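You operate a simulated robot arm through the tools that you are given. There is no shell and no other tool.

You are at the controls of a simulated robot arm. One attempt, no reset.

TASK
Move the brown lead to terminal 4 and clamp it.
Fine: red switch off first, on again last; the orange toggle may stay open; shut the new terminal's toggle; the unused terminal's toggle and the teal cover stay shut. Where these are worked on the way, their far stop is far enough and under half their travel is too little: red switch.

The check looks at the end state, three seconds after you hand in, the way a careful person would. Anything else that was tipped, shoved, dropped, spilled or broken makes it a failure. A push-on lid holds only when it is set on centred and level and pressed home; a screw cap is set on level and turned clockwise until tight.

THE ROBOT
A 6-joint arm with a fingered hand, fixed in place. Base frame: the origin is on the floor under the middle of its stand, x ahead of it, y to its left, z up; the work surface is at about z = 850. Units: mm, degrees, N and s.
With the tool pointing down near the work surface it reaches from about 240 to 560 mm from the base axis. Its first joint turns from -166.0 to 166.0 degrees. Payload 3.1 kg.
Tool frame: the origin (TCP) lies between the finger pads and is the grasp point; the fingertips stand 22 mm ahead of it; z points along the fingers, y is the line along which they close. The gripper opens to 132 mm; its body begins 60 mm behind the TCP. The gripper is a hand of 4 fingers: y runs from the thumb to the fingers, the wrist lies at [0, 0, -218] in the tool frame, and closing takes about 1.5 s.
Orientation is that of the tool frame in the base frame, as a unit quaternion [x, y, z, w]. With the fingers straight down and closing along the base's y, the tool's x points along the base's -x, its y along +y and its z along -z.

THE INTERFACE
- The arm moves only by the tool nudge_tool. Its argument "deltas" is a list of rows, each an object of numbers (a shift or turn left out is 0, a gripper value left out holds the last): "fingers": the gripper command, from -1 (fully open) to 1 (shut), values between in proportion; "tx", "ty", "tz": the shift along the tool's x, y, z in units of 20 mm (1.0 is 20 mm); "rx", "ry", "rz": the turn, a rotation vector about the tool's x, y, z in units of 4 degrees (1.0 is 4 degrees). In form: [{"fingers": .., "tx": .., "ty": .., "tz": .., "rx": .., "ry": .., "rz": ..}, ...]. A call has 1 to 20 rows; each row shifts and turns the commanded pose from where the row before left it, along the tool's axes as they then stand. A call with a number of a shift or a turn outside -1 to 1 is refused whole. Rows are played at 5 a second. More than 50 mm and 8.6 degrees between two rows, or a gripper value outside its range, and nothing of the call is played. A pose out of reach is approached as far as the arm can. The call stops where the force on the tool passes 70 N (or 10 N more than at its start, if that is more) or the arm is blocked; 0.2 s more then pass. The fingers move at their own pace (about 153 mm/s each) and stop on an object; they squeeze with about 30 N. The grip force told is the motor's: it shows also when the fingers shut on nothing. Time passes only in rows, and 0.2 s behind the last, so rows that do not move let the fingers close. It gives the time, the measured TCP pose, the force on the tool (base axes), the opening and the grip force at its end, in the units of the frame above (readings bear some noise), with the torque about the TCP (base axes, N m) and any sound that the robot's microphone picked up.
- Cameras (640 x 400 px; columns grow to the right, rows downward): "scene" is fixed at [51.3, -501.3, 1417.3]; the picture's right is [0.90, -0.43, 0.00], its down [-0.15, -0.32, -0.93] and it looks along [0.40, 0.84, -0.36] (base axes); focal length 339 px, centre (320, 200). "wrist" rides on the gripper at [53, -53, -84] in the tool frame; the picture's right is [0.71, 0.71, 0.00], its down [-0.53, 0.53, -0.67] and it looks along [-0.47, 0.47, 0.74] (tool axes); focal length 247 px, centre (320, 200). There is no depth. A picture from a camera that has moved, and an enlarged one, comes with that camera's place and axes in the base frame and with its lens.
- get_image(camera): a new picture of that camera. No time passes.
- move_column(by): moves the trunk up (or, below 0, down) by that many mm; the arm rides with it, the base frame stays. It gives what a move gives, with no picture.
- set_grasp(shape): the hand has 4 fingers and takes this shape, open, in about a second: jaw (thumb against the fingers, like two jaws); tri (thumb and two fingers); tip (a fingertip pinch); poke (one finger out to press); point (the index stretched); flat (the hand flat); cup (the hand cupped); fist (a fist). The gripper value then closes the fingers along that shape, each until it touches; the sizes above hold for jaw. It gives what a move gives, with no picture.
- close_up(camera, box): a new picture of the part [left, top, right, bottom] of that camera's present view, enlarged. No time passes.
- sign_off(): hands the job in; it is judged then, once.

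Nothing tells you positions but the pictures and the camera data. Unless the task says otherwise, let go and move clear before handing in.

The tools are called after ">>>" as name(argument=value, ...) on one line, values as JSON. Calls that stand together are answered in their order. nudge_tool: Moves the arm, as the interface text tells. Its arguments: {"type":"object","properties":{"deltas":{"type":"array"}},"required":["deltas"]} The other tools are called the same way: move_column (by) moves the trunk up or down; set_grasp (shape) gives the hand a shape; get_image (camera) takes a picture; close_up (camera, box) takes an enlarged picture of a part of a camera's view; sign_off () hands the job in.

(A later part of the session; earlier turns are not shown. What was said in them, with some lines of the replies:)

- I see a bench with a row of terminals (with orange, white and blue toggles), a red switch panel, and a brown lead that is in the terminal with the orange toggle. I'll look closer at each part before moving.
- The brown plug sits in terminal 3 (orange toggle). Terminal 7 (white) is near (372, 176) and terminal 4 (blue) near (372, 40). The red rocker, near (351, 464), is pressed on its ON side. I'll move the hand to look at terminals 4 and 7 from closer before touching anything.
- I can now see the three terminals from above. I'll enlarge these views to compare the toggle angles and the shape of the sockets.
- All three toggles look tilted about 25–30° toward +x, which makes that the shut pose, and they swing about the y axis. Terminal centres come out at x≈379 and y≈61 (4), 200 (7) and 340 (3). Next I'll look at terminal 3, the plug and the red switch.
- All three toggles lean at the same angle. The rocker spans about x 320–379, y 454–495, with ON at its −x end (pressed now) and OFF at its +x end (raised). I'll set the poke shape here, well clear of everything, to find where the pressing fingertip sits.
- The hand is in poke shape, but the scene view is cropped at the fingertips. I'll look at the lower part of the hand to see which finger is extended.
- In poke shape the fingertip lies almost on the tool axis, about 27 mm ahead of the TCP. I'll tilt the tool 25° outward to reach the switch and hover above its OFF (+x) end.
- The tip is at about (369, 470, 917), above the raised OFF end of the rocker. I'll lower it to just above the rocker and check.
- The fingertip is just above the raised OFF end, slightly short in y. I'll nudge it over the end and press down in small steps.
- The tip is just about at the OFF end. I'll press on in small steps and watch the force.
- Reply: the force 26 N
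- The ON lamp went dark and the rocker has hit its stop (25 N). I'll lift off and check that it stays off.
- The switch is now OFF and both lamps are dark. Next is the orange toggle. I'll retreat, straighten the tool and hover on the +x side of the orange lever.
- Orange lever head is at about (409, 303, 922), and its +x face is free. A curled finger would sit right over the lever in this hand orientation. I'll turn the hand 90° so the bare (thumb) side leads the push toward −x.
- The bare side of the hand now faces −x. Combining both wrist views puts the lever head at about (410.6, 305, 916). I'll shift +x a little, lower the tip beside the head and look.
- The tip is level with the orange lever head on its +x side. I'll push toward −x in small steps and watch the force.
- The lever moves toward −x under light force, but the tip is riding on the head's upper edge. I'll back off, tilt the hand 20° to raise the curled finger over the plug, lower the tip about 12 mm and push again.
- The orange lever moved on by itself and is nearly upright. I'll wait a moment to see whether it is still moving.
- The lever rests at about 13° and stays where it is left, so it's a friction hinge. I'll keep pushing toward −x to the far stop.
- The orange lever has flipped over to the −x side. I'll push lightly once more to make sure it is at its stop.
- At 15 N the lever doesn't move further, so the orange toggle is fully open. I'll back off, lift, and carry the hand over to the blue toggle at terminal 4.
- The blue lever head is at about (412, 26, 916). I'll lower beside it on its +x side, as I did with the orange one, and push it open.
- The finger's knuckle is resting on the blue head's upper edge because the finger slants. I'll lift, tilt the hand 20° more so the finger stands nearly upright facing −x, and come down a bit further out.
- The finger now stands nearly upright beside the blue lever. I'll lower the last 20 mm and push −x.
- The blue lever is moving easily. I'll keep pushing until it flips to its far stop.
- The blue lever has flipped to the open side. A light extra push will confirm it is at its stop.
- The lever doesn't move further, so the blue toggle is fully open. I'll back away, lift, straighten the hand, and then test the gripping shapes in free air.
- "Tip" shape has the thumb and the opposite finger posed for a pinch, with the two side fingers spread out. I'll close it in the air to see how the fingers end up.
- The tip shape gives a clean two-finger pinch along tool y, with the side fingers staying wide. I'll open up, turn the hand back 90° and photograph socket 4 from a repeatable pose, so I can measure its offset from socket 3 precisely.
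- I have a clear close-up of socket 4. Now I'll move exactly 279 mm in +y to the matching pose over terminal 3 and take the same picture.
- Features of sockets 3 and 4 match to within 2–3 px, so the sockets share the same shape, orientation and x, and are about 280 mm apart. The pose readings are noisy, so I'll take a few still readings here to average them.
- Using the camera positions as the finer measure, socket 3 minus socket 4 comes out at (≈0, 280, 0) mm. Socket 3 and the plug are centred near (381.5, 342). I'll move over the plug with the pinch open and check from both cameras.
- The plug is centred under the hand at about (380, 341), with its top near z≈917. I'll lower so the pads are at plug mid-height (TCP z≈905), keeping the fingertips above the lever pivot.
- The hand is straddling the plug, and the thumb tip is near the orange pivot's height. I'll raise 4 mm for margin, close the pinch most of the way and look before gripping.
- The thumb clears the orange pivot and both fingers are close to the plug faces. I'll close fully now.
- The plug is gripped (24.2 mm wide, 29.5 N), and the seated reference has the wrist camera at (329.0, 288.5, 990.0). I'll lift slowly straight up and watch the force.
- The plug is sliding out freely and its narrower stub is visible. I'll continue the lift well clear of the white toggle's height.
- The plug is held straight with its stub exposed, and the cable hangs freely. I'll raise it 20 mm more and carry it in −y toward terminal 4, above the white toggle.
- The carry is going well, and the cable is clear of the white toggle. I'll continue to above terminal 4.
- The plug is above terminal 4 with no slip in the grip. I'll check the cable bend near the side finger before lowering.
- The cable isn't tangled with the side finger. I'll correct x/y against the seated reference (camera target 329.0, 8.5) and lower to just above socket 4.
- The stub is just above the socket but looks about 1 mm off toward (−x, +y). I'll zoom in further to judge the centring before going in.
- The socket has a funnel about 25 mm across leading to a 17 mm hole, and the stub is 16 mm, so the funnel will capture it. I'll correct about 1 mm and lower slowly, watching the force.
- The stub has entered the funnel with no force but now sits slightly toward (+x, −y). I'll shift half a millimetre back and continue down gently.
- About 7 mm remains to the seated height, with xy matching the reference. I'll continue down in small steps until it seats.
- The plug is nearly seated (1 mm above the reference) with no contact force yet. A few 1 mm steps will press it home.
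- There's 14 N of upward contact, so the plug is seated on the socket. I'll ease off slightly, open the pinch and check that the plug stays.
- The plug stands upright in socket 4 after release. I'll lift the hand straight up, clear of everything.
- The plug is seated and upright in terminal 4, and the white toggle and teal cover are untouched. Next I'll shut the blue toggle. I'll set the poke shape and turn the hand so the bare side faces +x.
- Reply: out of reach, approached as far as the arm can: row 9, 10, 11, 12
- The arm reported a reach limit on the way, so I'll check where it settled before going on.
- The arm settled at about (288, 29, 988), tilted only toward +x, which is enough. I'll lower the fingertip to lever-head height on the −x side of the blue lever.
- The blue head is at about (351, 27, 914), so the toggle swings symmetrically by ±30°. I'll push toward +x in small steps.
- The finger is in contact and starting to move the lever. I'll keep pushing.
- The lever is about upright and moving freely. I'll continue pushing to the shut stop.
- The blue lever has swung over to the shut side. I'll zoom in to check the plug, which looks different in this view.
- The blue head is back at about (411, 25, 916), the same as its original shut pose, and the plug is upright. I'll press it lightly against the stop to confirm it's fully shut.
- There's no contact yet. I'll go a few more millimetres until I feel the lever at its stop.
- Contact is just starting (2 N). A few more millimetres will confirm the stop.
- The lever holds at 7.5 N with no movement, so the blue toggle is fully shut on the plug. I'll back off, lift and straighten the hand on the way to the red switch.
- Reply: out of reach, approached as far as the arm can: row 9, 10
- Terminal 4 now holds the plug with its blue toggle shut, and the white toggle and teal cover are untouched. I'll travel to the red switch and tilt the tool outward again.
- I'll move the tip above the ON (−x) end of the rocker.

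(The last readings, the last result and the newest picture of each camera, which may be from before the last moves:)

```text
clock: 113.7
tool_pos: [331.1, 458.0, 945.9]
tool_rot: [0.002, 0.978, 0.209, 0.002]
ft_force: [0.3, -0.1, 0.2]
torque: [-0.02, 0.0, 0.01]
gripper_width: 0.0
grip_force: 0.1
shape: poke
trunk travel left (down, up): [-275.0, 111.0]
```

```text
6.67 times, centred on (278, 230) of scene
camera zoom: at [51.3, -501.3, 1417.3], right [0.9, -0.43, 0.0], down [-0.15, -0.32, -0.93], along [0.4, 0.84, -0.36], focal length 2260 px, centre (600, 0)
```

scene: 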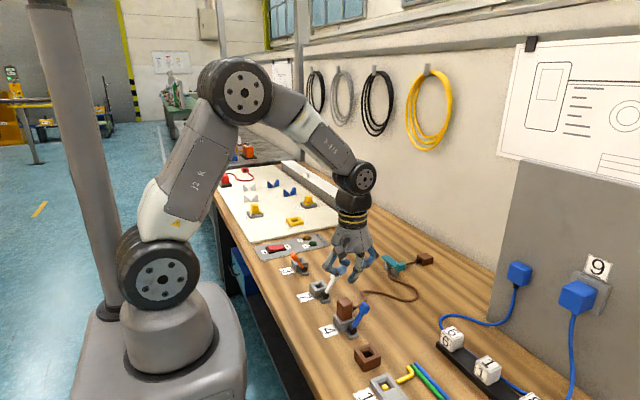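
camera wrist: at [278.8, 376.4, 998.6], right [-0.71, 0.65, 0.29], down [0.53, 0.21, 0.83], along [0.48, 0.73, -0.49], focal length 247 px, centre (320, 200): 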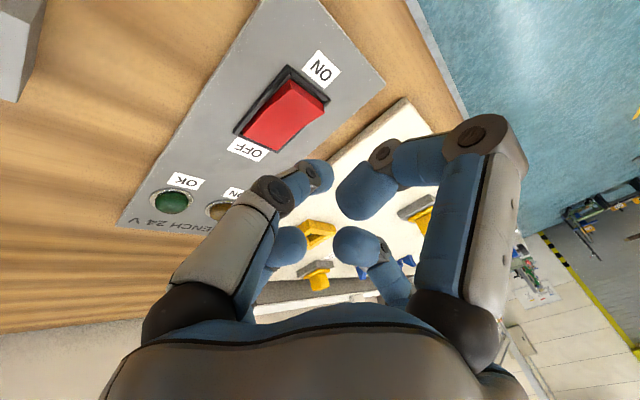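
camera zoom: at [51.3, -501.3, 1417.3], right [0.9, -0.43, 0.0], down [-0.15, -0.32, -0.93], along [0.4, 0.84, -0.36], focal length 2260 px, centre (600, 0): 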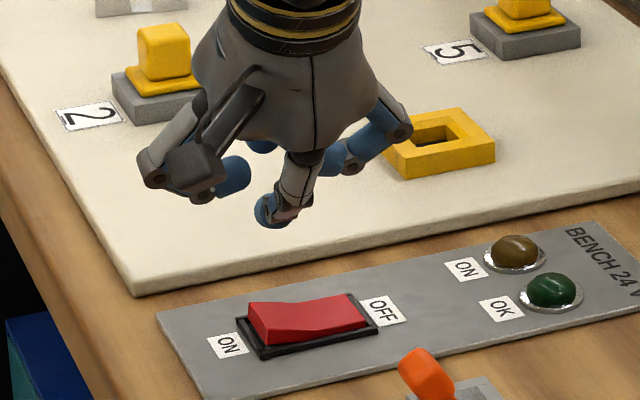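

The tip is lined up over the raised ON end. I'll lower to just above it.

>>> nudge_tool(deltas=[{"ty": -0.305, "tz": 0.685}, {"ty": -0.305, "tz": 0.685}, {"ty": -0.305, "tz": 0.685}, {"ty": -0.142, "tz": 0.32}, {"tx": 0}])

>>> close_up(camera="wrist", box=[180, 60, 436, 220])

>>> close_up(camera="scene", box=[240, 210, 320, 260])

```text
clock: 114.9
tool_pos: [328.8, 456.0, 893.8]
tool_rot: [0.001, 0.978, 0.209, 0.001]
ft_force: [-0.1, 0.7, 0.7]
torque: [-0.01, -0.01, -0.02]
gripper_width: 0.1
grip_force: 0.0
shape: poke
trunk travel left (down, up): [-275.0, 111.0]
```

```text
2.50 times, centred on (308, 140) of wrist
camera zoom: at [276.7, 374.5, 945.7], right [-0.71, 0.65, 0.29], down [0.53, 0.21, 0.83], along [0.48, 0.73, -0.49], focal length 617 px, centre (350, 350)
```

zoom: 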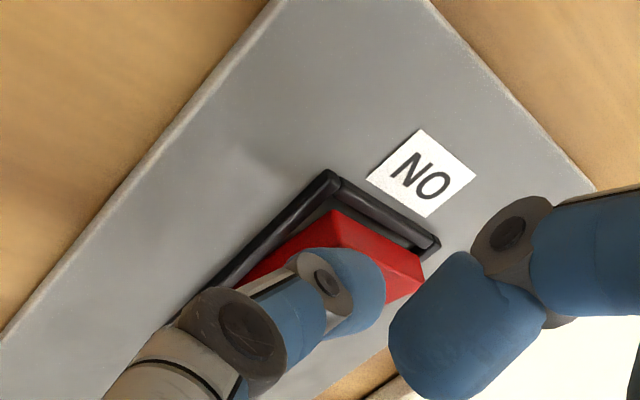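

```text
8.00 times, centred on (280, 235) of scene
camera zoom: at [51.3, -501.3, 1417.3], right [0.9, -0.43, 0.0], down [-0.15, -0.32, -0.93], along [0.4, 0.84, -0.36], focal length 2712 px, centre (640, -80)
```

zoom: 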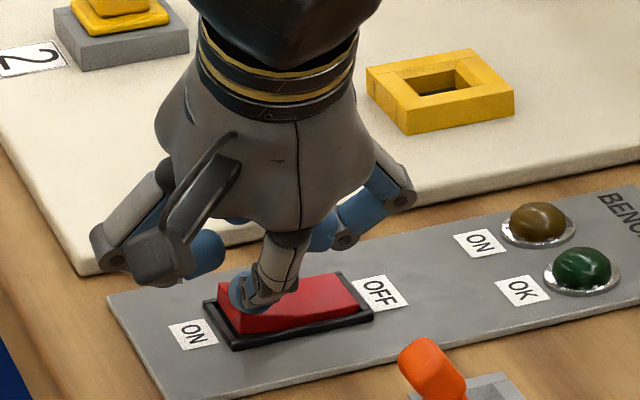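

The tip is over the ON end. I'll press down in small steps, as before.

>>> nudge_tool(deltas=[{"ty": -0.061, "tz": 0.137}, {"ty": -0.061, "tz": 0.137}, {"ty": -0.061, "tz": 0.137}, {"ty": -0.061, "tz": 0.137}, {"ty": -0.061, "tz": 0.137}])

>>> close_up(camera="scene", box=[240, 210, 320, 260])

```text
clock: 116.1
tool_pos: [329.5, 455.4, 881.2]
tool_rot: [0.001, 0.978, 0.21, 0.003]
ft_force: [-0.2, -1.4, 12.9]
torque: [0.14, -0.04, -0.01]
gripper_width: 0.0
grip_force: 0.0
shape: poke
trunk travel left (down, up): [-275.0, 111.0]
```

```text
8.00 times, centred on (280, 235) of scene
camera zoom: at [51.3, -501.3, 1417.3], right [0.9, -0.43, 0.0], down [-0.15, -0.32, -0.93], along [0.4, 0.84, -0.36], focal length 2712 px, centre (640, -80)
```

zoom: 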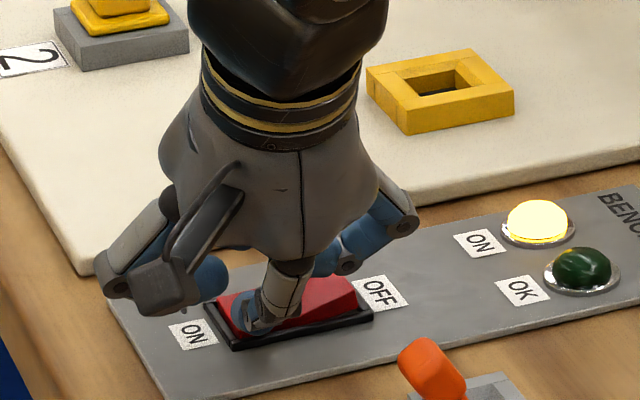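

The ON lamp is lit. I'll press slightly more to be sure of the stop, then lift off and see what the OK lamp does.

>>> nudge_tool(deltas=[{"ty": -0.04, "tz": 0.09}, {"tx": 0}, {"ty": 0.1, "tz": -0.23}, {"ty": 0.3, "tz": -0.68}, {"ty": 0.3, "tz": -0.68}, {"ty": 0.3, "tz": -0.68}, {"ty": 0.3, "tz": -0.68}, {"tx": 0}])

>>> close_up(camera="scene", box=[250, 220, 330, 270])

>>> close_up(camera="scene", box=[310, 280, 390, 330])

```text
clock: 117.9
tool_pos: [329.7, 454.8, 941.3]
tool_rot: [0.002, 0.978, 0.209, 0.001]
ft_force: [0.1, -0.3, -0.3]
torque: [0.01, 0.01, -0.02]
gripper_width: 0.1
grip_force: 0.1
shape: poke
trunk travel left (down, up): [-275.0, 111.0]
```

```text
8.00 times, centred on (290, 245) of scene
camera zoom: at [51.3, -501.3, 1417.3], right [0.9, -0.43, 0.0], down [-0.15, -0.32, -0.93], along [0.4, 0.84, -0.36], focal length 2712 px, centre (560, -160)
```

zoom: 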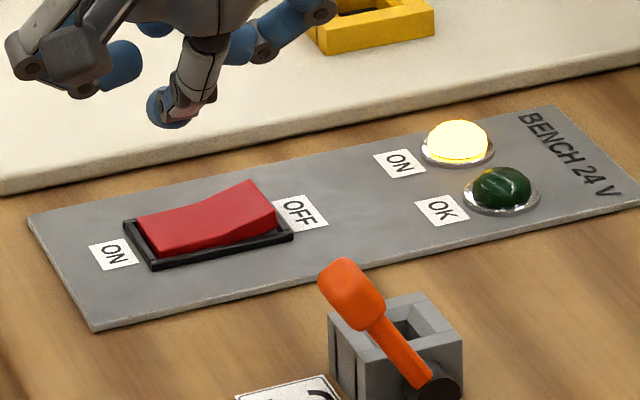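

```text
8.00 times, centred on (350, 305) of scene
camera zoom: at [51.3, -501.3, 1417.3], right [0.9, -0.43, 0.0], down [-0.15, -0.32, -0.93], along [0.4, 0.84, -0.36], focal length 2712 px, centre (80, -640)
```

zoom: 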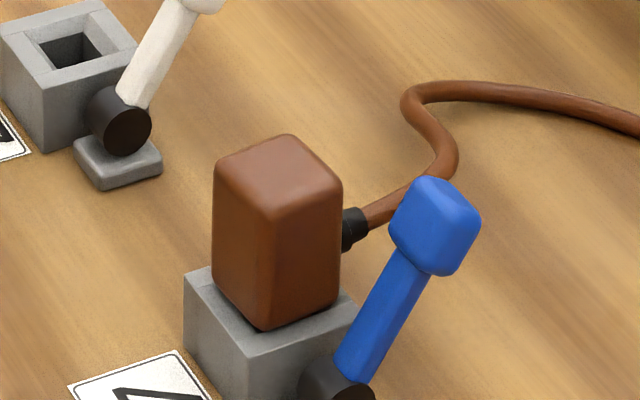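

The switch is on with its lamp lit. The OK lamp is dark, as it also was at the start, so before handing in I want to verify that the plug is seated as deep as it was in terminal 3. I'll retreat and take the same kind of view over terminal 4.

>>> nudge_tool(deltas=[{"tx": 0.0625, "ty": -0.6, "tz": -0.95}, {"tx": 0.0625, "ty": -0.6, "tz": -0.95}, {"tx": 0.0625, "ty": -0.6, "tz": -0.95}, {"tx": 0.0625, "ty": -0.6, "tz": -0.95}, {"tx": 0.0625, "ty": -0.6, "tz": -0.95}, {"tx": 0.0625, "ty": -0.6, "tz": -0.95}, {"tx": 0.0625, "ty": -0.6, "tz": -0.95}, {"tx": 0.0625, "ty": -0.6, "tz": -0.95}, {"rx": 0.9}, {"rx": 0.9}, {"rx": 0.9}, {"rx": 0.9}, {"rx": 0.9}, {"rx": 0.9}, {"rx": 0.75}])

>>> nudge_tool(deltas=[{"tx": 0.097, "ty": -0.947, "tz": -0.203}, {"tx": 0.097, "ty": -0.947, "tz": -0.203}, {"tx": 0.097, "ty": -0.947, "tz": -0.203}, {"tx": 0.097, "ty": -0.947, "tz": -0.203}, {"tx": 0.097, "ty": -0.947, "tz": -0.203}, {"tx": 0.097, "ty": -0.947, "tz": -0.203}, {"tx": 0.097, "ty": -0.947, "tz": -0.203}, {"tx": 0.097, "ty": -0.947, "tz": -0.203}, {"tx": 0.097, "ty": -0.947, "tz": -0.203}, {"tx": 0.097, "ty": -0.947, "tz": -0.203}, {"tx": 0.097, "ty": -0.947, "tz": -0.203}, {"tx": 0.097, "ty": -0.947, "tz": -0.203}, {"tx": 0.097, "ty": -0.947, "tz": -0.203}, {"tx": 0.097, "ty": -0.947, "tz": -0.203}, {"tx": 0.097, "ty": -0.947, "tz": -0.203}, {"tx": 0}])

>>> get_image(camera="wrist")

>>> get_image(camera="scene")

>>> close_up(camera="wrist", box=[230, 85, 358, 165])

>>> close_up(camera="scene", box=[280, 225, 340, 262])

```text
clock: 121.1
tool_pos: [321.1, 306.2, 1041.3]
tool_rot: [0.002, 1.0, -0.005, 0.001]
ft_force: [0.3, -0.7, -0.5]
torque: [-0.01, 0.02, 0.01]
gripper_width: 0.0
grip_force: 0.1
shape: poke
trunk travel left (down, up): [-275.0, 111.0]
```

```text
clock: 124.5
tool_pos: [288.9, 22.7, 1103.7]
tool_rot: [0.002, 1.0, -0.004, 0.001]
ft_force: [-0.5, 0.4, -0.4]
torque: [0.0, -0.02, 0.0]
gripper_width: 0.1
grip_force: 0.1
shape: poke
trunk travel left (down, up): [-275.0, 111.0]
```

```text
taken
camera wrist: at [237.2, -27.9, 1186.5], right [-0.7, 0.71, -0.01], down [0.53, 0.53, 0.66], along [0.47, 0.46, -0.75], focal length 247 px, centre (320, 200)
```

wrist: 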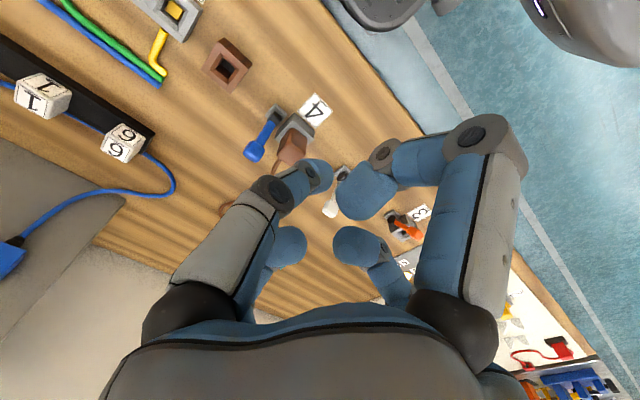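

```text
taken
```

scene: 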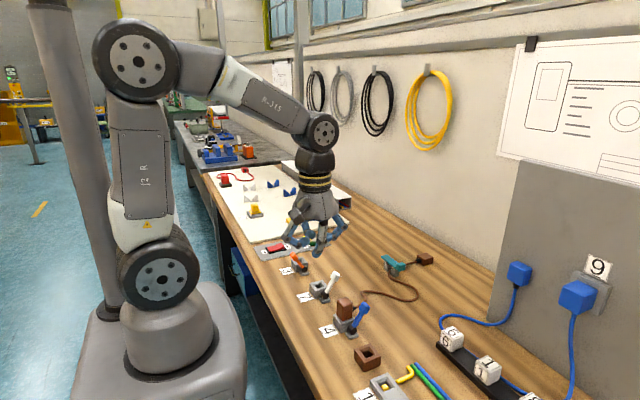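

```text
5.00 times, centred on (294, 125) of wrist
camera zoom: at [237.2, -27.9, 1186.5], right [-0.7, 0.71, -0.01], down [0.53, 0.53, 0.66], along [0.47, 0.46, -0.75], focal length 1235 px, centre (450, 575)
```

zoom: 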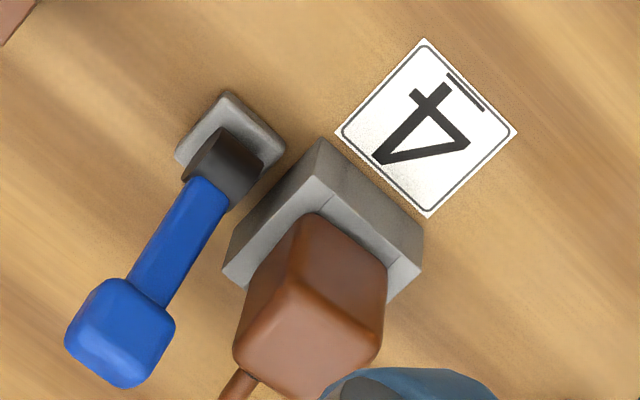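

```text
10.67 times, centred on (310, 244) of scene
camera zoom: at [51.3, -501.3, 1417.3], right [0.9, -0.43, 0.0], down [-0.15, -0.32, -0.93], along [0.4, 0.84, -0.36], focal length 3615 px, centre (427, -264)
```

zoom: 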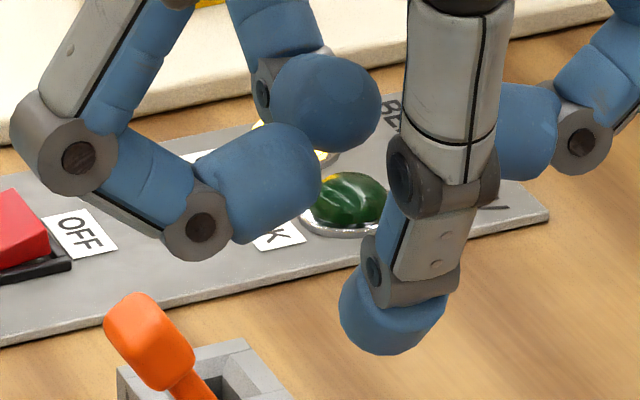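

Compared with the original view of terminal 3, the plug in terminal 4 sits at the same height and the blue lever at the same shut angle. The plug looks slightly turned about the vertical, so I'll zoom in on that.

>>> close_up(camera="wrist", box=[262, 112, 326, 180])

>>> close_up(camera="scene", box=[328, 292, 368, 328])

>>> close_up(camera="scene", box=[370, 245, 450, 305])

```text
5.88 times, centred on (294, 146) of wrist
camera zoom: at [237.2, -27.9, 1186.5], right [-0.7, 0.71, -0.01], down [0.53, 0.53, 0.66], along [0.47, 0.46, -0.75], focal length 1453 px, centre (473, 518)
```

zoom: 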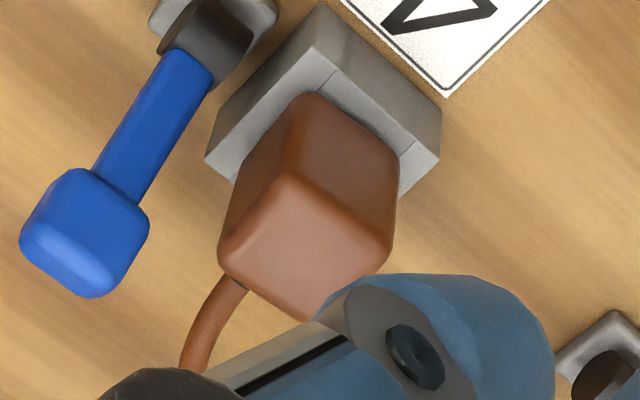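

```text
11.11 times, centred on (348, 310) of scene
camera zoom: at [51.3, -501.3, 1417.3], right [0.9, -0.43, 0.0], down [-0.15, -0.32, -0.93], along [0.4, 0.84, -0.36], focal length 3766 px, centre (9, -1022)
```

zoom: 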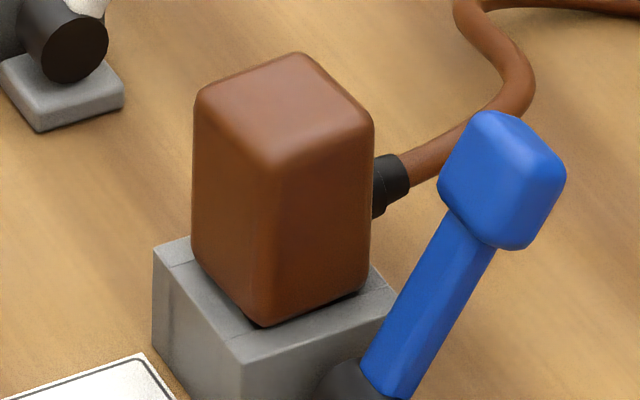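

```text
6.67 times, centred on (410, 275) of scene
camera zoom: at [51.3, -501.3, 1417.3], right [0.9, -0.43, 0.0], down [-0.15, -0.32, -0.93], along [0.4, 0.84, -0.36], focal length 2260 px, centre (-280, -300)
```

zoom: 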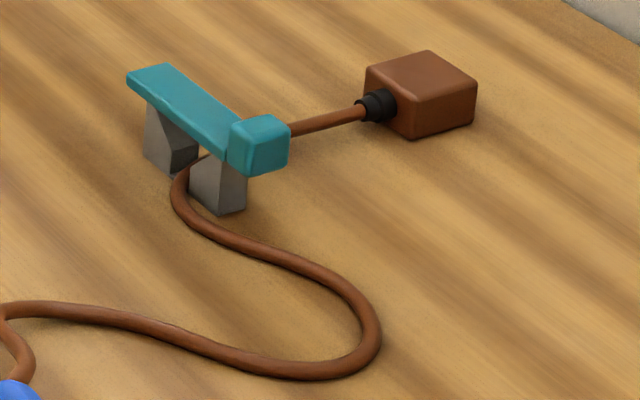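

Checked against the camera geometry, the plug is within a few degrees of square and fully down, and the teal cover is shut. I'll move the arm back to its starting area, clear of everything, and inspect the whole panel.

>>> nudge_tool(deltas=[{"tx": -0.505, "ty": 0.9, "tz": -0.391}, {"tx": -0.505, "ty": 0.9, "tz": -0.391}, {"tx": -0.505, "ty": 0.9, "tz": -0.391}, {"tx": -0.505, "ty": 0.9, "tz": -0.391}, {"tx": -0.505, "ty": 0.9, "tz": -0.391}, {"tx": -0.505, "ty": 0.9, "tz": -0.391}, {"tx": -0.505, "ty": 0.9, "tz": -0.391}, {"tx": -0.505, "ty": 0.9, "tz": -0.391}, {"tx": -0.505, "ty": 0.9, "tz": -0.391}, {"tx": -0.505, "ty": 0.9, "tz": -0.391}, {"tx": -0.505, "ty": 0.9, "tz": -0.391}, {"tx": 0}, {"tx": 0}])

>>> close_up(camera="scene", box=[240, 220, 440, 345])

>>> close_up(camera="scene", box=[250, 230, 346, 290])

>>> get_image(camera="wrist")

```text
clock: 127.3
tool_pos: [401.3, 220.3, 1187.6]
tool_rot: [0.002, 1.0, -0.004, 0.002]
ft_force: [-0.1, 0.1, 0.2]
torque: [-0.01, -0.01, 0.01]
gripper_width: 0.1
grip_force: 0.0
shape: poke
trunk travel left (down, up): [-275.0, 111.0]
```

```text
3.20 times, centred on (340, 282) of scene
camera zoom: at [51.3, -501.3, 1417.3], right [0.9, -0.43, 0.0], down [-0.15, -0.32, -0.93], along [0.4, 0.84, -0.36], focal length 1085 px, centre (256, -64)
```

zoom: 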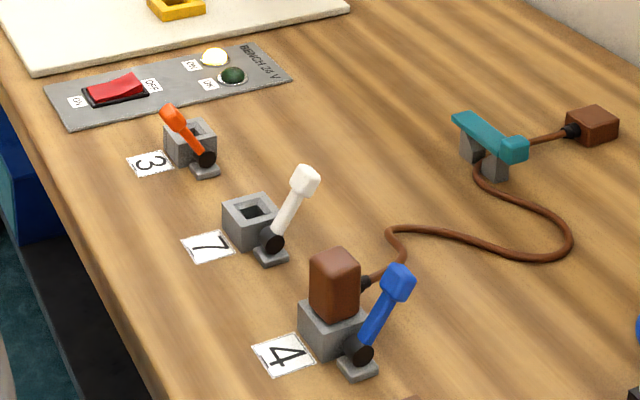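

```text
6.67 times, centred on (298, 260) of scene
camera zoom: at [51.3, -501.3, 1417.3], right [0.9, -0.43, 0.0], down [-0.15, -0.32, -0.93], along [0.4, 0.84, -0.36], focal length 2260 px, centre (467, -200)
```

zoom: 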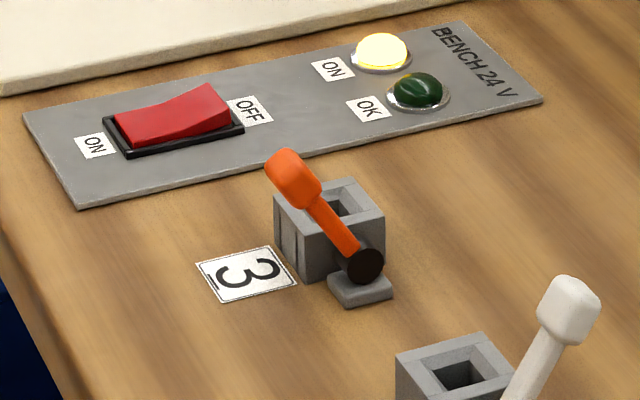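

```text
taken
camera wrist: at [348.8, 168.6, 1270.2], right [-0.7, 0.71, -0.01], down [0.53, 0.53, 0.66], along [0.47, 0.46, -0.75], focal length 247 px, centre (320, 200)
```

wrist: 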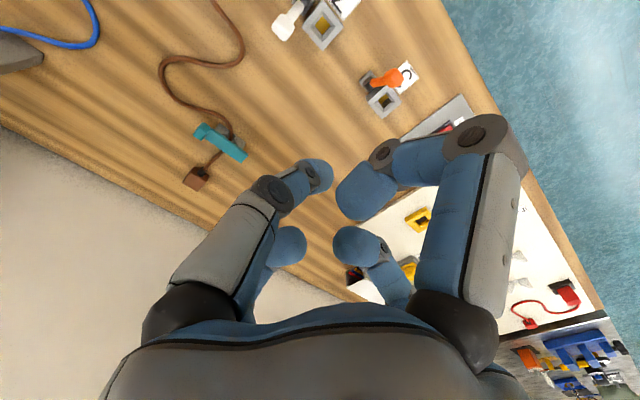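

The ON lamp is lit and everything looks in order, but the OK lamp stays dark. I'll compare the blue toggle against its original picture using exactly the same crop, and look closely at the plug's seat.

>>> close_up(camera="scene", box=[315, 290, 395, 340])

>>> close_up(camera="scene", box=[332, 298, 364, 330])

>>> close_up(camera="scene", box=[290, 235, 330, 260])

```text
8.00 times, centred on (355, 315) of scene
camera zoom: at [51.3, -501.3, 1417.3], right [0.9, -0.43, 0.0], down [-0.15, -0.32, -0.93], along [0.4, 0.84, -0.36], focal length 2712 px, centre (40, -720)
```

zoom: 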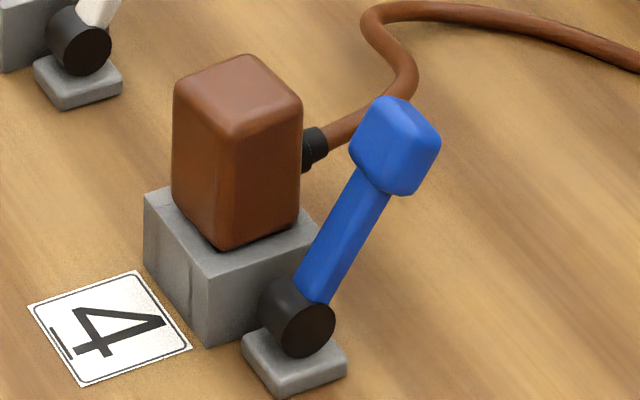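

```text
12.50 times, centred on (348, 314) of scene
camera zoom: at [51.3, -501.3, 1417.3], right [0.9, -0.43, 0.0], down [-0.15, -0.32, -0.93], along [0.4, 0.84, -0.36], focal length 4237 px, centre (-30, -1225)
```

zoom: 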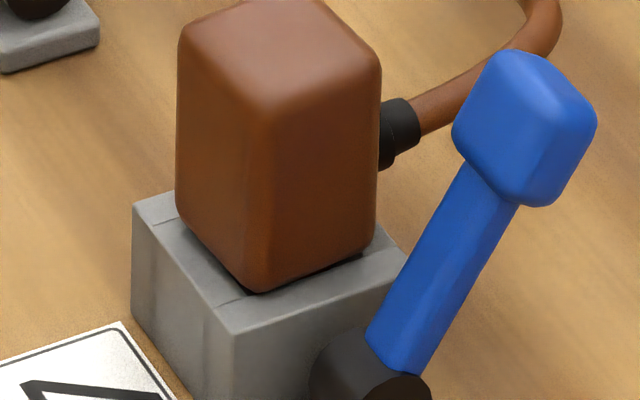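

```text
16.00 times, centred on (310, 248) of scene
camera zoom: at [51.3, -501.3, 1417.3], right [0.9, -0.43, 0.0], down [-0.15, -0.32, -0.93], along [0.4, 0.84, -0.36], focal length 5423 px, centre (480, -560)
```

zoom: 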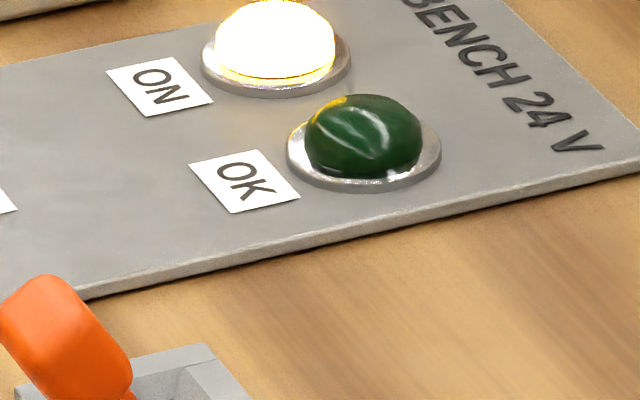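

The blue toggle matches its original shut picture, and the plug's bottom edges are parallel and flush with the socket. I'll wait a few seconds and check the lamp again.

>>> nudge_tool(deltas=[{"tx": 0}, {"tx": 0}, {"tx": 0}, {"tx": 0}, {"tx": 0}, {"tx": 0}, {"tx": 0}, {"tx": 0}, {"tx": 0}, {"tx": 0}, {"tx": 0}, {"tx": 0}, {"tx": 0}, {"tx": 0}, {"tx": 0}, {"tx": 0}])

>>> close_up(camera="scene", box=[250, 230, 346, 290])

```text
clock: 130.7
tool_pos: [400.8, 219.4, 1187.4]
tool_rot: [0.002, 1.0, -0.005, 0.0]
ft_force: [-0.1, 0.7, 0.2]
torque: [-0.01, -0.01, -0.03]
gripper_width: 0.0
grip_force: 0.1
shape: poke
trunk travel left (down, up): [-275.0, 111.0]
```

```text
6.67 times, centred on (298, 260) of scene
camera zoom: at [51.3, -501.3, 1417.3], right [0.9, -0.43, 0.0], down [-0.15, -0.32, -0.93], along [0.4, 0.84, -0.36], focal length 2260 px, centre (467, -200)
```

zoom: 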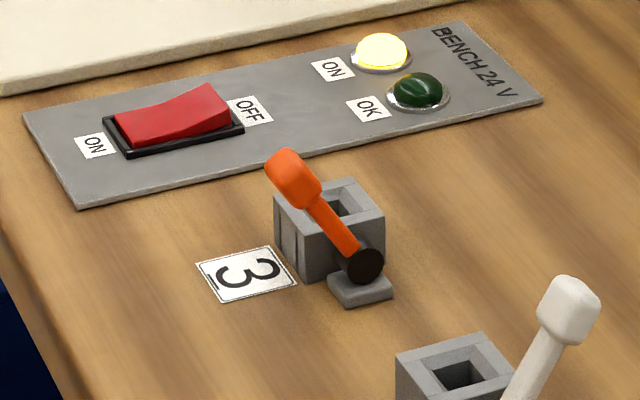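

The lamp stays dark. To rule out a plug that isn't quite home, I'll switch off first, press the plug firmly down from above, and switch on again last. First I go back to the OFF end of the switch.

>>> nudge_tool(deltas=[{"tx": 0.283, "ty": 0.556, "tz": 0.928}, {"tx": 0.283, "ty": 0.556, "tz": 0.928}, {"tx": 0.283, "ty": 0.556, "tz": 0.928}, {"tx": 0.283, "ty": 0.556, "tz": 0.928}, {"tx": 0.283, "ty": 0.556, "tz": 0.928}, {"tx": 0.283, "ty": 0.556, "tz": 0.928}, {"tx": 0.283, "ty": 0.556, "tz": 0.928}, {"tx": 0.283, "ty": 0.556, "tz": 0.928}, {"tx": 0.283, "ty": 0.556, "tz": 0.928}, {"rx": -0.9}, {"rx": -0.9}, {"rx": -0.9}, {"rx": -0.9}, {"rx": -0.9}, {"rx": -0.9}, {"rx": -0.75}, {"tx": 0}])

>>> nudge_tool(deltas=[{"tx": -0.083, "ty": 0.424, "tz": 0.919}, {"tx": -0.083, "ty": 0.424, "tz": 0.919}, {"tx": -0.083, "ty": 0.424, "tz": 0.919}, {"tx": -0.083, "ty": 0.424, "tz": 0.919}, {"tx": -0.083, "ty": 0.424, "tz": 0.919}, {"tx": -0.083, "ty": 0.424, "tz": 0.919}, {"tx": -0.083, "ty": 0.424, "tz": 0.919}, {"tx": -0.083, "ty": 0.424, "tz": 0.85}, {"tx": 0}])

>>> close_up(camera="scene", box=[246, 210, 326, 260])

```text
clock: 134.3
tool_pos: [351.4, 321.0, 1020.0]
tool_rot: [0.002, 0.978, 0.209, 0.0]
ft_force: [0.1, -0.6, -0.9]
torque: [-0.02, -0.02, -0.01]
gripper_width: 0.0
grip_force: 0.1
shape: poke
trunk travel left (down, up): [-275.0, 111.0]
```

```text
clock: 136.3
tool_pos: [367.0, 443.1, 914.1]
tool_rot: [0.001, 0.978, 0.209, 0.001]
ft_force: [-0.5, -0.3, -0.1]
torque: [0.0, -0.01, 0.0]
gripper_width: 0.0
grip_force: 0.0
shape: poke
trunk travel left (down, up): [-275.0, 111.0]
```

```text
8.00 times, centred on (286, 235) of scene
camera zoom: at [51.3, -501.3, 1417.3], right [0.9, -0.43, 0.0], down [-0.15, -0.32, -0.93], along [0.4, 0.84, -0.36], focal length 2712 px, centre (592, -80)
```

zoom: 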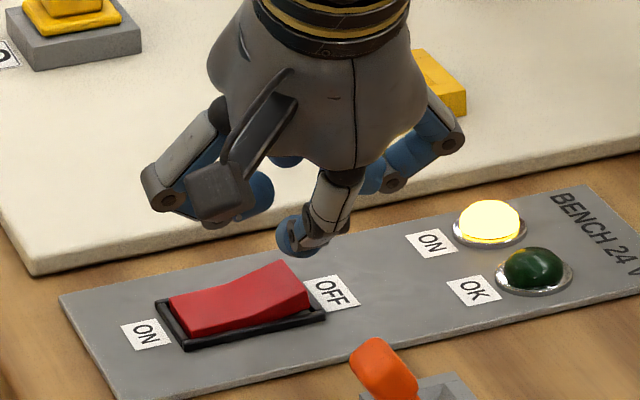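

I'll move over the OFF end and press it down.

>>> nudge_tool(deltas=[{"tx": 0.05, "ty": 0.105, "tz": 0.62}, {"tx": 0.05, "ty": 0.105, "tz": 0.62}, {"ty": -0.061, "tz": 0.137}, {"ty": -0.061, "tz": 0.137}, {"ty": -0.061, "tz": 0.137}, {"ty": -0.061, "tz": 0.137}, {"ty": -0.061, "tz": 0.137}])

>>> close_up(camera="scene", box=[246, 210, 326, 260])

```text
clock: 137.9
tool_pos: [364.4, 454.8, 882.0]
tool_rot: [0.002, 0.977, 0.211, 0.003]
ft_force: [1.0, -2.5, 15.8]
torque: [0.09, 0.02, -0.03]
gripper_width: 0.2
grip_force: 0.1
shape: poke
trunk travel left (down, up): [-275.0, 111.0]
```

```text
8.00 times, centred on (286, 235) of scene
camera zoom: at [51.3, -501.3, 1417.3], right [0.9, -0.43, 0.0], down [-0.15, -0.32, -0.93], along [0.4, 0.84, -0.36], focal length 2712 px, centre (592, -80)
```

zoom: 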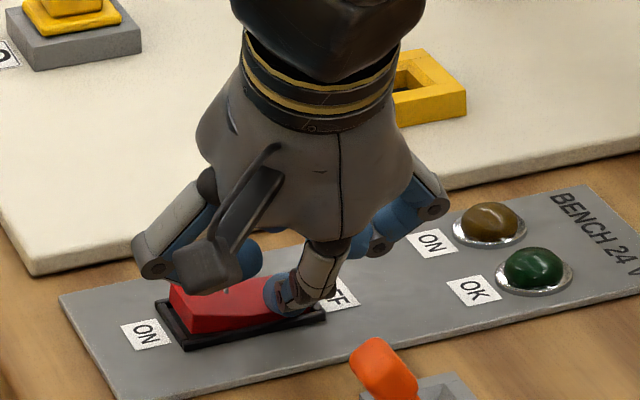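

The switch is off and both lamps are dark. I'll lift and travel to hover above the plug in terminal 4.

>>> nudge_tool(deltas=[{"ty": 0.407, "tz": -0.914}, {"ty": 0.407, "tz": -0.914}, {"tx": 0.071, "ty": -0.616, "tz": -0.9}, {"tx": 0.071, "ty": -0.616, "tz": -0.9}, {"tx": 0.071, "ty": -0.616, "tz": -0.9}, {"tx": 0.071, "ty": -0.616, "tz": -0.9}, {"tx": 0.071, "ty": -0.616, "tz": -0.9}, {"tx": 0.071, "ty": -0.616, "tz": -0.9}, {"tx": 0.071, "ty": -0.616, "tz": -0.9}, {"rx": 0.9}, {"rx": 0.9}, {"rx": 0.9}, {"rx": 0.9}, {"rx": 0.9}, {"rx": 0.9}, {"rx": 0.75}])

>>> nudge_tool(deltas=[{"tx": -0.1, "ty": -0.939}, {"tx": -0.1, "ty": -0.939}, {"tx": -0.1, "ty": -0.939}, {"tx": -0.1, "ty": -0.939}, {"tx": -0.1, "ty": -0.939}, {"tx": -0.1, "ty": -0.939}, {"tx": -0.1, "ty": -0.939}, {"tx": -0.1, "ty": -0.939}, {"tx": -0.1, "ty": -0.939}, {"tx": -0.1, "ty": -0.939}, {"tx": -0.1, "ty": -0.939}, {"tx": -0.1, "ty": -0.939}, {"tx": -0.1, "ty": -0.939}, {"tx": -0.1, "ty": -0.939}, {"tx": 0}])

>>> get_image(camera="wrist")

>>> close_up(camera="scene", box=[310, 250, 422, 320])

```text
clock: 141.3
tool_pos: [353.5, 325.0, 998.9]
tool_rot: [0.002, 1.0, -0.006, 0.001]
ft_force: [-0.4, 0.4, -0.3]
torque: [-0.04, 0.01, 0.01]
gripper_width: 0.0
grip_force: 0.0
shape: poke
trunk travel left (down, up): [-275.0, 111.0]
```

```text
clock: 144.5
tool_pos: [382.8, 61.1, 1003.4]
tool_rot: [0.001, 1.0, -0.004, 0.001]
ft_force: [0.4, 0.3, -0.1]
torque: [0.0, 0.0, 0.0]
gripper_width: 0.1
grip_force: 0.0
shape: poke
trunk travel left (down, up): [-275.0, 111.0]
```

```text
taken
camera wrist: at [329.0, 9.9, 1086.0], right [-0.71, 0.71, -0.01], down [0.53, 0.53, 0.66], along [0.47, 0.46, -0.75], focal length 247 px, centre (320, 200)
```

wrist: 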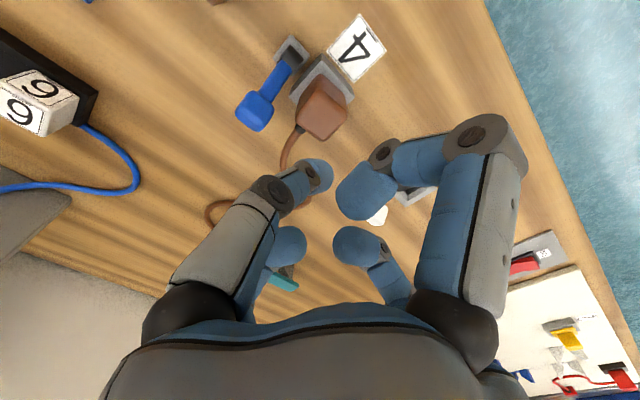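

```text
5.71 times, centred on (366, 285) of scene
camera zoom: at [51.3, -501.3, 1417.3], right [0.9, -0.43, 0.0], down [-0.15, -0.32, -0.93], along [0.4, 0.84, -0.36], focal length 1937 px, centre (57, -286)
```

zoom: 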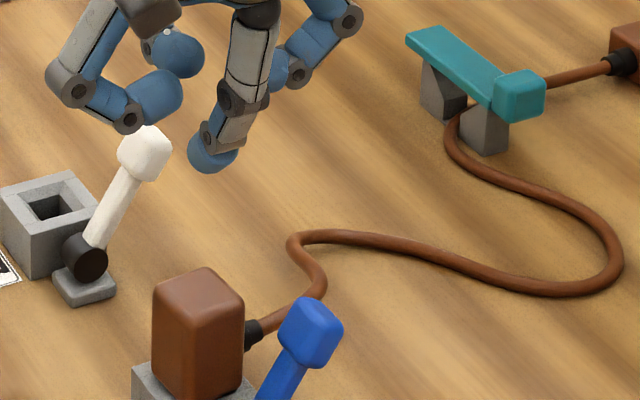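

The tip is above the plug's centre. I'll lower near the top, then press in small steps.

>>> nudge_tool(deltas=[{"tz": 0.85}, {"tz": 0.85}, {"tz": 0.7}, {"tx": 0}])

>>> close_up(camera="scene", box=[310, 270, 406, 330])

>>> close_up(camera="wrist", box=[230, 60, 390, 220])

```text
clock: 145.5
tool_pos: [381.8, 63.1, 953.4]
tool_rot: [0.001, 1.0, -0.005, 0.001]
ft_force: [-0.9, -0.1, 0.6]
torque: [0.0, 0.0, 0.01]
gripper_width: 0.0
grip_force: 0.1
shape: poke
trunk travel left (down, up): [-275.0, 111.0]
```

```text
6.67 times, centred on (358, 300) of scene
camera zoom: at [51.3, -501.3, 1417.3], right [0.9, -0.43, 0.0], down [-0.15, -0.32, -0.93], along [0.4, 0.84, -0.36], focal length 2260 px, centre (67, -467)
```

zoom: 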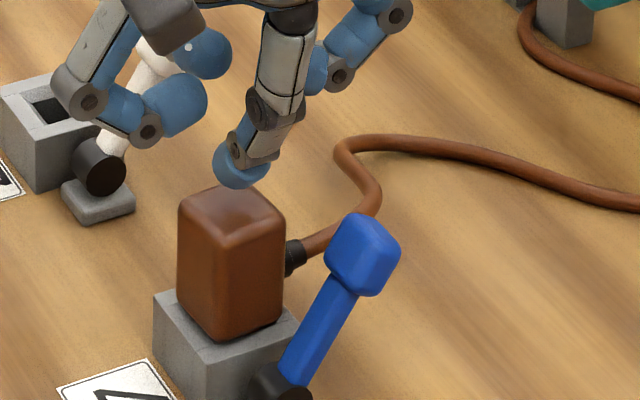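

```text
2.50 times, centred on (310, 140) of wrist
camera zoom: at [329.4, 12.3, 1036.1], right [-0.7, 0.71, -0.01], down [0.53, 0.53, 0.66], along [0.47, 0.46, -0.75], focal length 617 px, centre (345, 350)
```

zoom: 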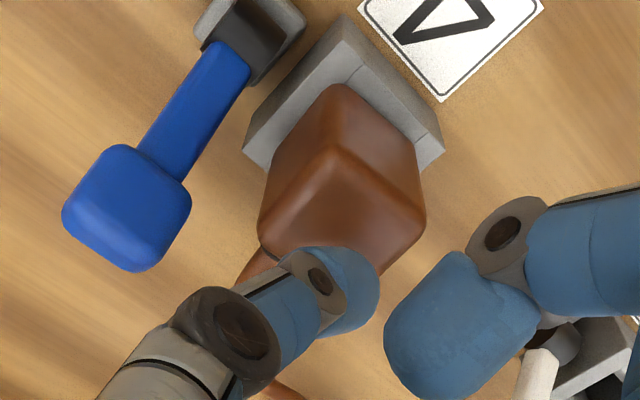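

The tip is centred above the plug. I'll press down gently in small steps.

>>> nudge_tool(deltas=[{"ty": -0.1, "tz": 0.3}, {"tz": 0.15}, {"tz": 0.15}, {"tz": 0.12}])

>>> close_up(camera="scene", box=[310, 270, 406, 330])

```text
clock: 146.5
tool_pos: [379.9, 58.5, 942.1]
tool_rot: [0.002, 1.0, -0.003, 0.005]
ft_force: [3.2, -12.7, 39.9]
torque: [-0.01, -0.03, 0.0]
gripper_width: 0.0
grip_force: 0.0
shape: poke
trunk travel left (down, up): [-275.0, 111.0]
```

```text
6.67 times, centred on (358, 300) of scene
camera zoom: at [51.3, -501.3, 1417.3], right [0.9, -0.43, 0.0], down [-0.15, -0.32, -0.93], along [0.4, 0.84, -0.36], focal length 2260 px, centre (67, -467)
```

zoom: 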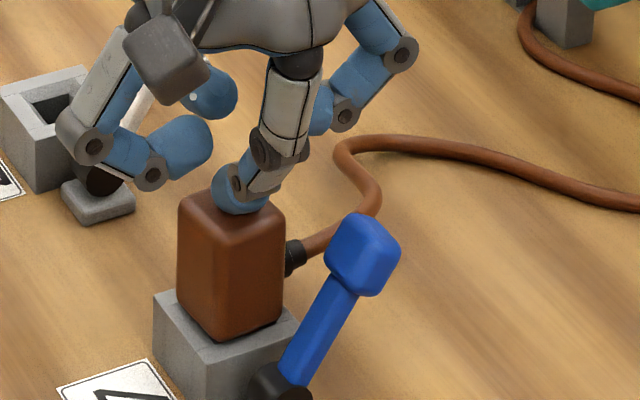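

The plug doesn't budge under 40 N, so it was already fully home. I'll lift off, and then only the switch remains to be turned on.

>>> nudge_tool(deltas=[{"tz": -0.3}, {"tz": -0.5}, {"tz": -0.8}, {"tz": -0.9}, {"tz": -0.9}, {"tx": 0}])

>>> close_up(camera="scene", box=[310, 270, 406, 330])

```text
clock: 147.9
tool_pos: [379.5, 61.0, 1007.1]
tool_rot: [0.002, 1.0, -0.005, 0.0]
ft_force: [-0.5, -0.7, 0.2]
torque: [-0.02, 0.03, 0.0]
gripper_width: 0.2
grip_force: 0.0
shape: poke
trunk travel left (down, up): [-275.0, 111.0]
```

```text
6.67 times, centred on (358, 300) of scene
camera zoom: at [51.3, -501.3, 1417.3], right [0.9, -0.43, 0.0], down [-0.15, -0.32, -0.93], along [0.4, 0.84, -0.36], focal length 2260 px, centre (67, -467)
```

zoom: 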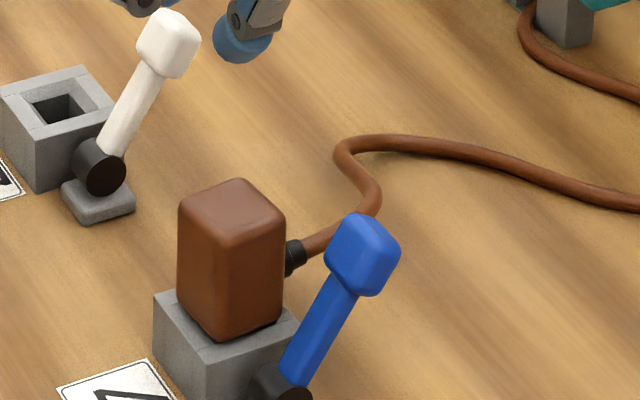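

Nothing moved. I'll travel back to the switch's ON end.

>>> nudge_tool(deltas=[{"tx": 0.185, "ty": 0.919}, {"tx": 0.185, "ty": 0.919}, {"tx": 0.185, "ty": 0.919}, {"tx": 0.185, "ty": 0.919}, {"tx": 0.185, "ty": 0.919}, {"tx": 0.185, "ty": 0.919}, {"tx": 0.185, "ty": 0.919}, {"tx": 0.185, "ty": 0.919}, {"tx": 0.185, "ty": 0.919}, {"tx": 0.185, "ty": 0.919}, {"tx": 0.185, "ty": 0.919}, {"tx": 0.185, "ty": 0.919}, {"tx": 0.185, "ty": 0.919}, {"rx": -0.9}, {"rx": -0.9}, {"rx": -0.9}, {"rx": -0.9}, {"rx": -0.9}, {"rx": -0.9}, {"rx": -0.75}])

>>> nudge_tool(deltas=[{"tx": 0.01, "ty": 0.72, "tz": 0.765}, {"tx": 0.01, "ty": 0.72, "tz": 0.765}, {"tx": 0.01, "ty": 0.72, "tz": 0.765}, {"tx": 0.01, "ty": 0.72, "tz": 0.765}, {"tx": 0.01, "ty": 0.72, "tz": 0.765}, {"tx": 0.01, "ty": 0.72, "tz": 0.765}, {"tx": 0.01, "ty": 0.72, "tz": 0.765}, {"tx": 0.01, "ty": 0.72, "tz": 0.765}, {"tx": 0}])

>>> close_up(camera="scene", box=[240, 200, 320, 250])

```text
clock: 152.1
tool_pos: [334.0, 299.7, 1005.5]
tool_rot: [0.001, 0.978, 0.211, 0.001]
ft_force: [-0.1, 0.0, -0.3]
torque: [0.01, -0.01, 0.01]
gripper_width: 0.0
grip_force: 0.1
shape: poke
trunk travel left (down, up): [-275.0, 111.0]
```

```text
clock: 154.1
tool_pos: [332.3, 455.2, 940.4]
tool_rot: [0.002, 0.978, 0.209, 0.0]
ft_force: [-1.3, 0.4, 0.6]
torque: [0.0, -0.02, 0.02]
gripper_width: 0.1
grip_force: 0.0
shape: poke
trunk travel left (down, up): [-275.0, 111.0]
```

```text
8.00 times, centred on (280, 225) of scene
camera zoom: at [51.3, -501.3, 1417.3], right [0.9, -0.43, 0.0], down [-0.15, -0.32, -0.93], along [0.4, 0.84, -0.36], focal length 2712 px, centre (640, 0)
```

zoom: 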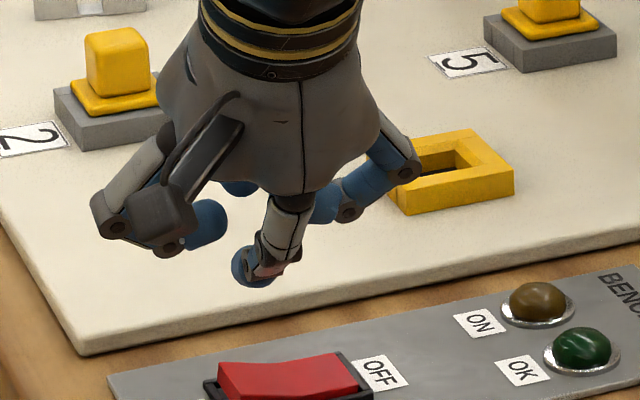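

I'm above the ON end again. I'll lower and press it to its stop.

>>> nudge_tool(deltas=[{"tx": 0.1, "ty": -0.29, "tz": 0.71}, {"ty": -0.29, "tz": 0.71}, {"ty": -0.29, "tz": 0.71}, {"ty": -0.061, "tz": 0.137}, {"ty": -0.061, "tz": 0.137}, {"ty": -0.061, "tz": 0.137}, {"ty": -0.061, "tz": 0.137}, {"ty": -0.061, "tz": 0.137}, {"ty": -0.04, "tz": 0.09}])

>>> close_up(camera="scene", box=[240, 210, 320, 260])

```text
clock: 156.1
tool_pos: [330.4, 456.2, 881.1]
tool_rot: [0.002, 0.977, 0.211, 0.003]
ft_force: [-1.2, -6.6, 21.2]
torque: [0.15, -0.04, -0.02]
gripper_width: 0.0
grip_force: 0.0
shape: poke
trunk travel left (down, up): [-275.0, 111.0]
```

```text
8.00 times, centred on (280, 235) of scene
camera zoom: at [51.3, -501.3, 1417.3], right [0.9, -0.43, 0.0], down [-0.15, -0.32, -0.93], along [0.4, 0.84, -0.36], focal length 2712 px, centre (640, -80)
```

zoom: 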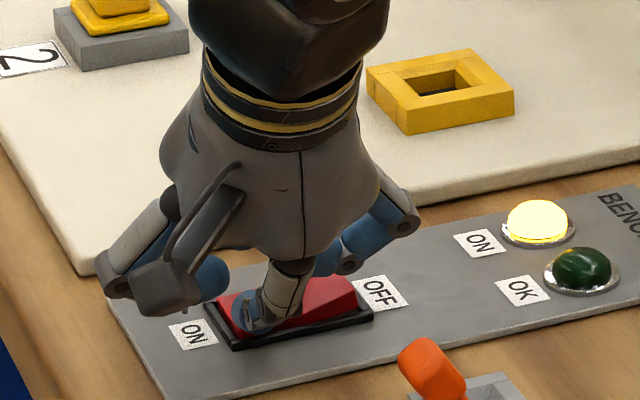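

The switch is on (21 N against the stop) and its lamp is lit. The plug was proven fully home, so the OK lamp doesn't point to anything I can correct. I'll lift off, go clear and do a last overall check.

>>> nudge_tool(deltas=[{"ty": 0.15, "tz": -0.34}, {"ty": 0.4, "tz": -0.9}, {"ty": 0.4, "tz": -0.9}, {"tx": 0.071, "ty": -0.616, "tz": -0.9}, {"tx": 0.071, "ty": -0.616, "tz": -0.9}, {"tx": 0.071, "ty": -0.616, "tz": -0.9}, {"tx": 0.071, "ty": -0.616, "tz": -0.9}, {"tx": 0.071, "ty": -0.616, "tz": -0.9}, {"tx": 0.071, "ty": -0.616, "tz": -0.9}, {"tx": 0.071, "ty": -0.616, "tz": -0.9}, {"rx": 0.9}, {"rx": 0.9}, {"rx": 0.9}, {"rx": 0.9}, {"rx": 0.9}, {"rx": 0.9}, {"rx": 0.75}])

>>> nudge_tool(deltas=[{"tx": -0.4, "ty": -0.45, "tz": -0.9}, {"tx": -0.4, "ty": -0.45, "tz": -0.9}, {"tx": -0.4, "ty": -0.45, "tz": -0.9}, {"tx": -0.4, "ty": -0.45, "tz": -0.9}, {"tx": -0.4, "ty": -0.45, "tz": -0.9}, {"tx": -0.4, "ty": -0.45, "tz": -0.9}, {"tx": -0.4, "ty": -0.45, "tz": -0.9}, {"tx": -0.4, "ty": -0.45, "tz": -0.9}, {"tx": -0.4, "ty": -0.45, "tz": -0.9}, {"tx": -0.4, "ty": -0.45, "tz": -0.9}, {"tx": 0}])

>>> get_image(camera="scene")

>>> close_up(camera="scene", box=[240, 220, 440, 345])

>>> close_up(camera="scene", box=[300, 290, 476, 400])

>>> close_up(camera="scene", box=[250, 230, 346, 290])

```text
clock: 159.7
tool_pos: [320.4, 326.0, 1003.5]
tool_rot: [0.001, 1.0, -0.005, 0.001]
ft_force: [0.6, 0.4, 0.1]
torque: [-0.02, 0.01, 0.0]
gripper_width: 0.0
grip_force: 0.0
shape: poke
trunk travel left (down, up): [-275.0, 111.0]
```

```text
clock: 162.1
tool_pos: [398.3, 238.7, 1185.0]
tool_rot: [0.002, 1.0, -0.005, 0.001]
ft_force: [0.1, 0.1, -0.2]
torque: [0.03, 0.02, -0.04]
gripper_width: 0.0
grip_force: 0.0
shape: poke
trunk travel left (down, up): [-275.0, 111.0]
```

```text
taken
```

scene: 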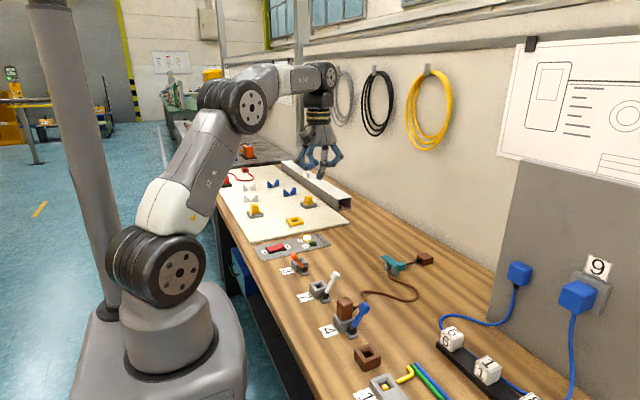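

```text
3.20 times, centred on (340, 282) of scene
camera zoom: at [51.3, -501.3, 1417.3], right [0.9, -0.43, 0.0], down [-0.15, -0.32, -0.93], along [0.4, 0.84, -0.36], focal length 1085 px, centre (256, -64)
```

zoom: 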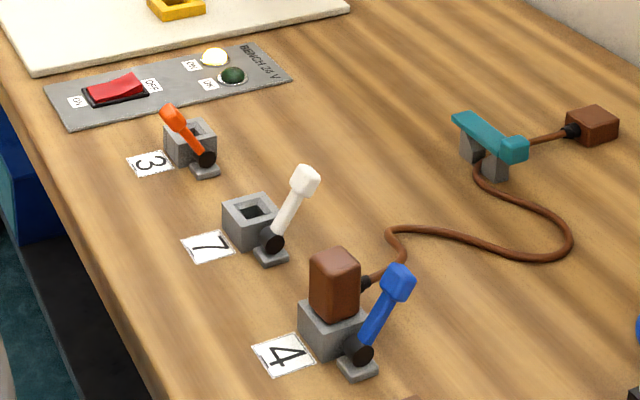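

```text
3.64 times, centred on (388, 345) of scene
camera zoom: at [51.3, -501.3, 1417.3], right [0.9, -0.43, 0.0], down [-0.15, -0.32, -0.93], along [0.4, 0.84, -0.36], focal length 1232 px, centre (73, -327)
```

zoom: 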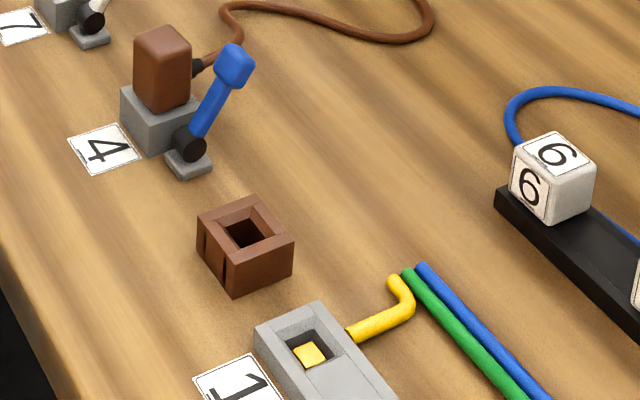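

```text
6.67 times, centred on (298, 260) of scene
camera zoom: at [51.3, -501.3, 1417.3], right [0.9, -0.43, 0.0], down [-0.15, -0.32, -0.93], along [0.4, 0.84, -0.36], focal length 2260 px, centre (467, -200)
```

zoom: 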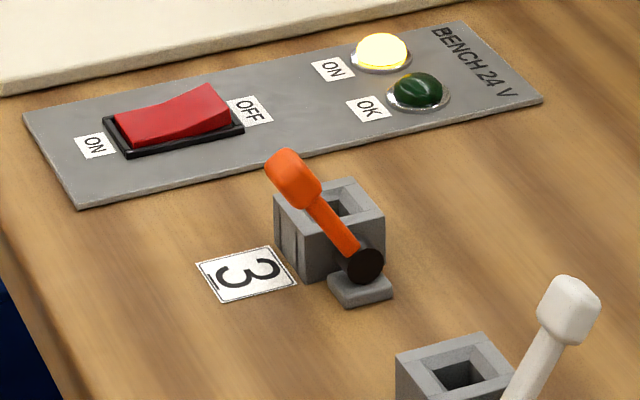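

Final state:
- The brown plug is fully seated in terminal 4 with the blue toggle shut.
- The red switch is on and its lamp is lit. It was switched off before the lead was moved.
- The white toggle and teal cover are still shut, and the orange toggle is left open, as allowed.
- The OK lamp is dark, as it was at the start, and I found nothing wrong to explain it.
- Nothing else looks disturbed and the hand is clear.

I'm handing in now.

>>> sign_off()

```text
The job is handed in.
```

I moved the brown lead to terminal 4, clamped it, and handed the job in. The panel's OK lamp never lit, and I couldn't find out why.

- **Lead:** the plug is fully seated in terminal 4. It didn't move when I pressed down on it with about 40 N.
- **Toggles:** the blue one is shut against its stop. The white one is still shut, and the orange one is open, as you allowed.
- **Red switch:** I turned it off before touching anything and on again last. I also switched it off once more to do the 40 N press, then back on. The ON lamp is lit.
- **Teal cover and the rest of the bench:** the cover is still shut. The final pictures show nothing else moved, and the hand was clear at hand-in.
- **OK lamp:** it was also dark at the start, with the lead in terminal 3 and the power on. It may show something I don't know about.
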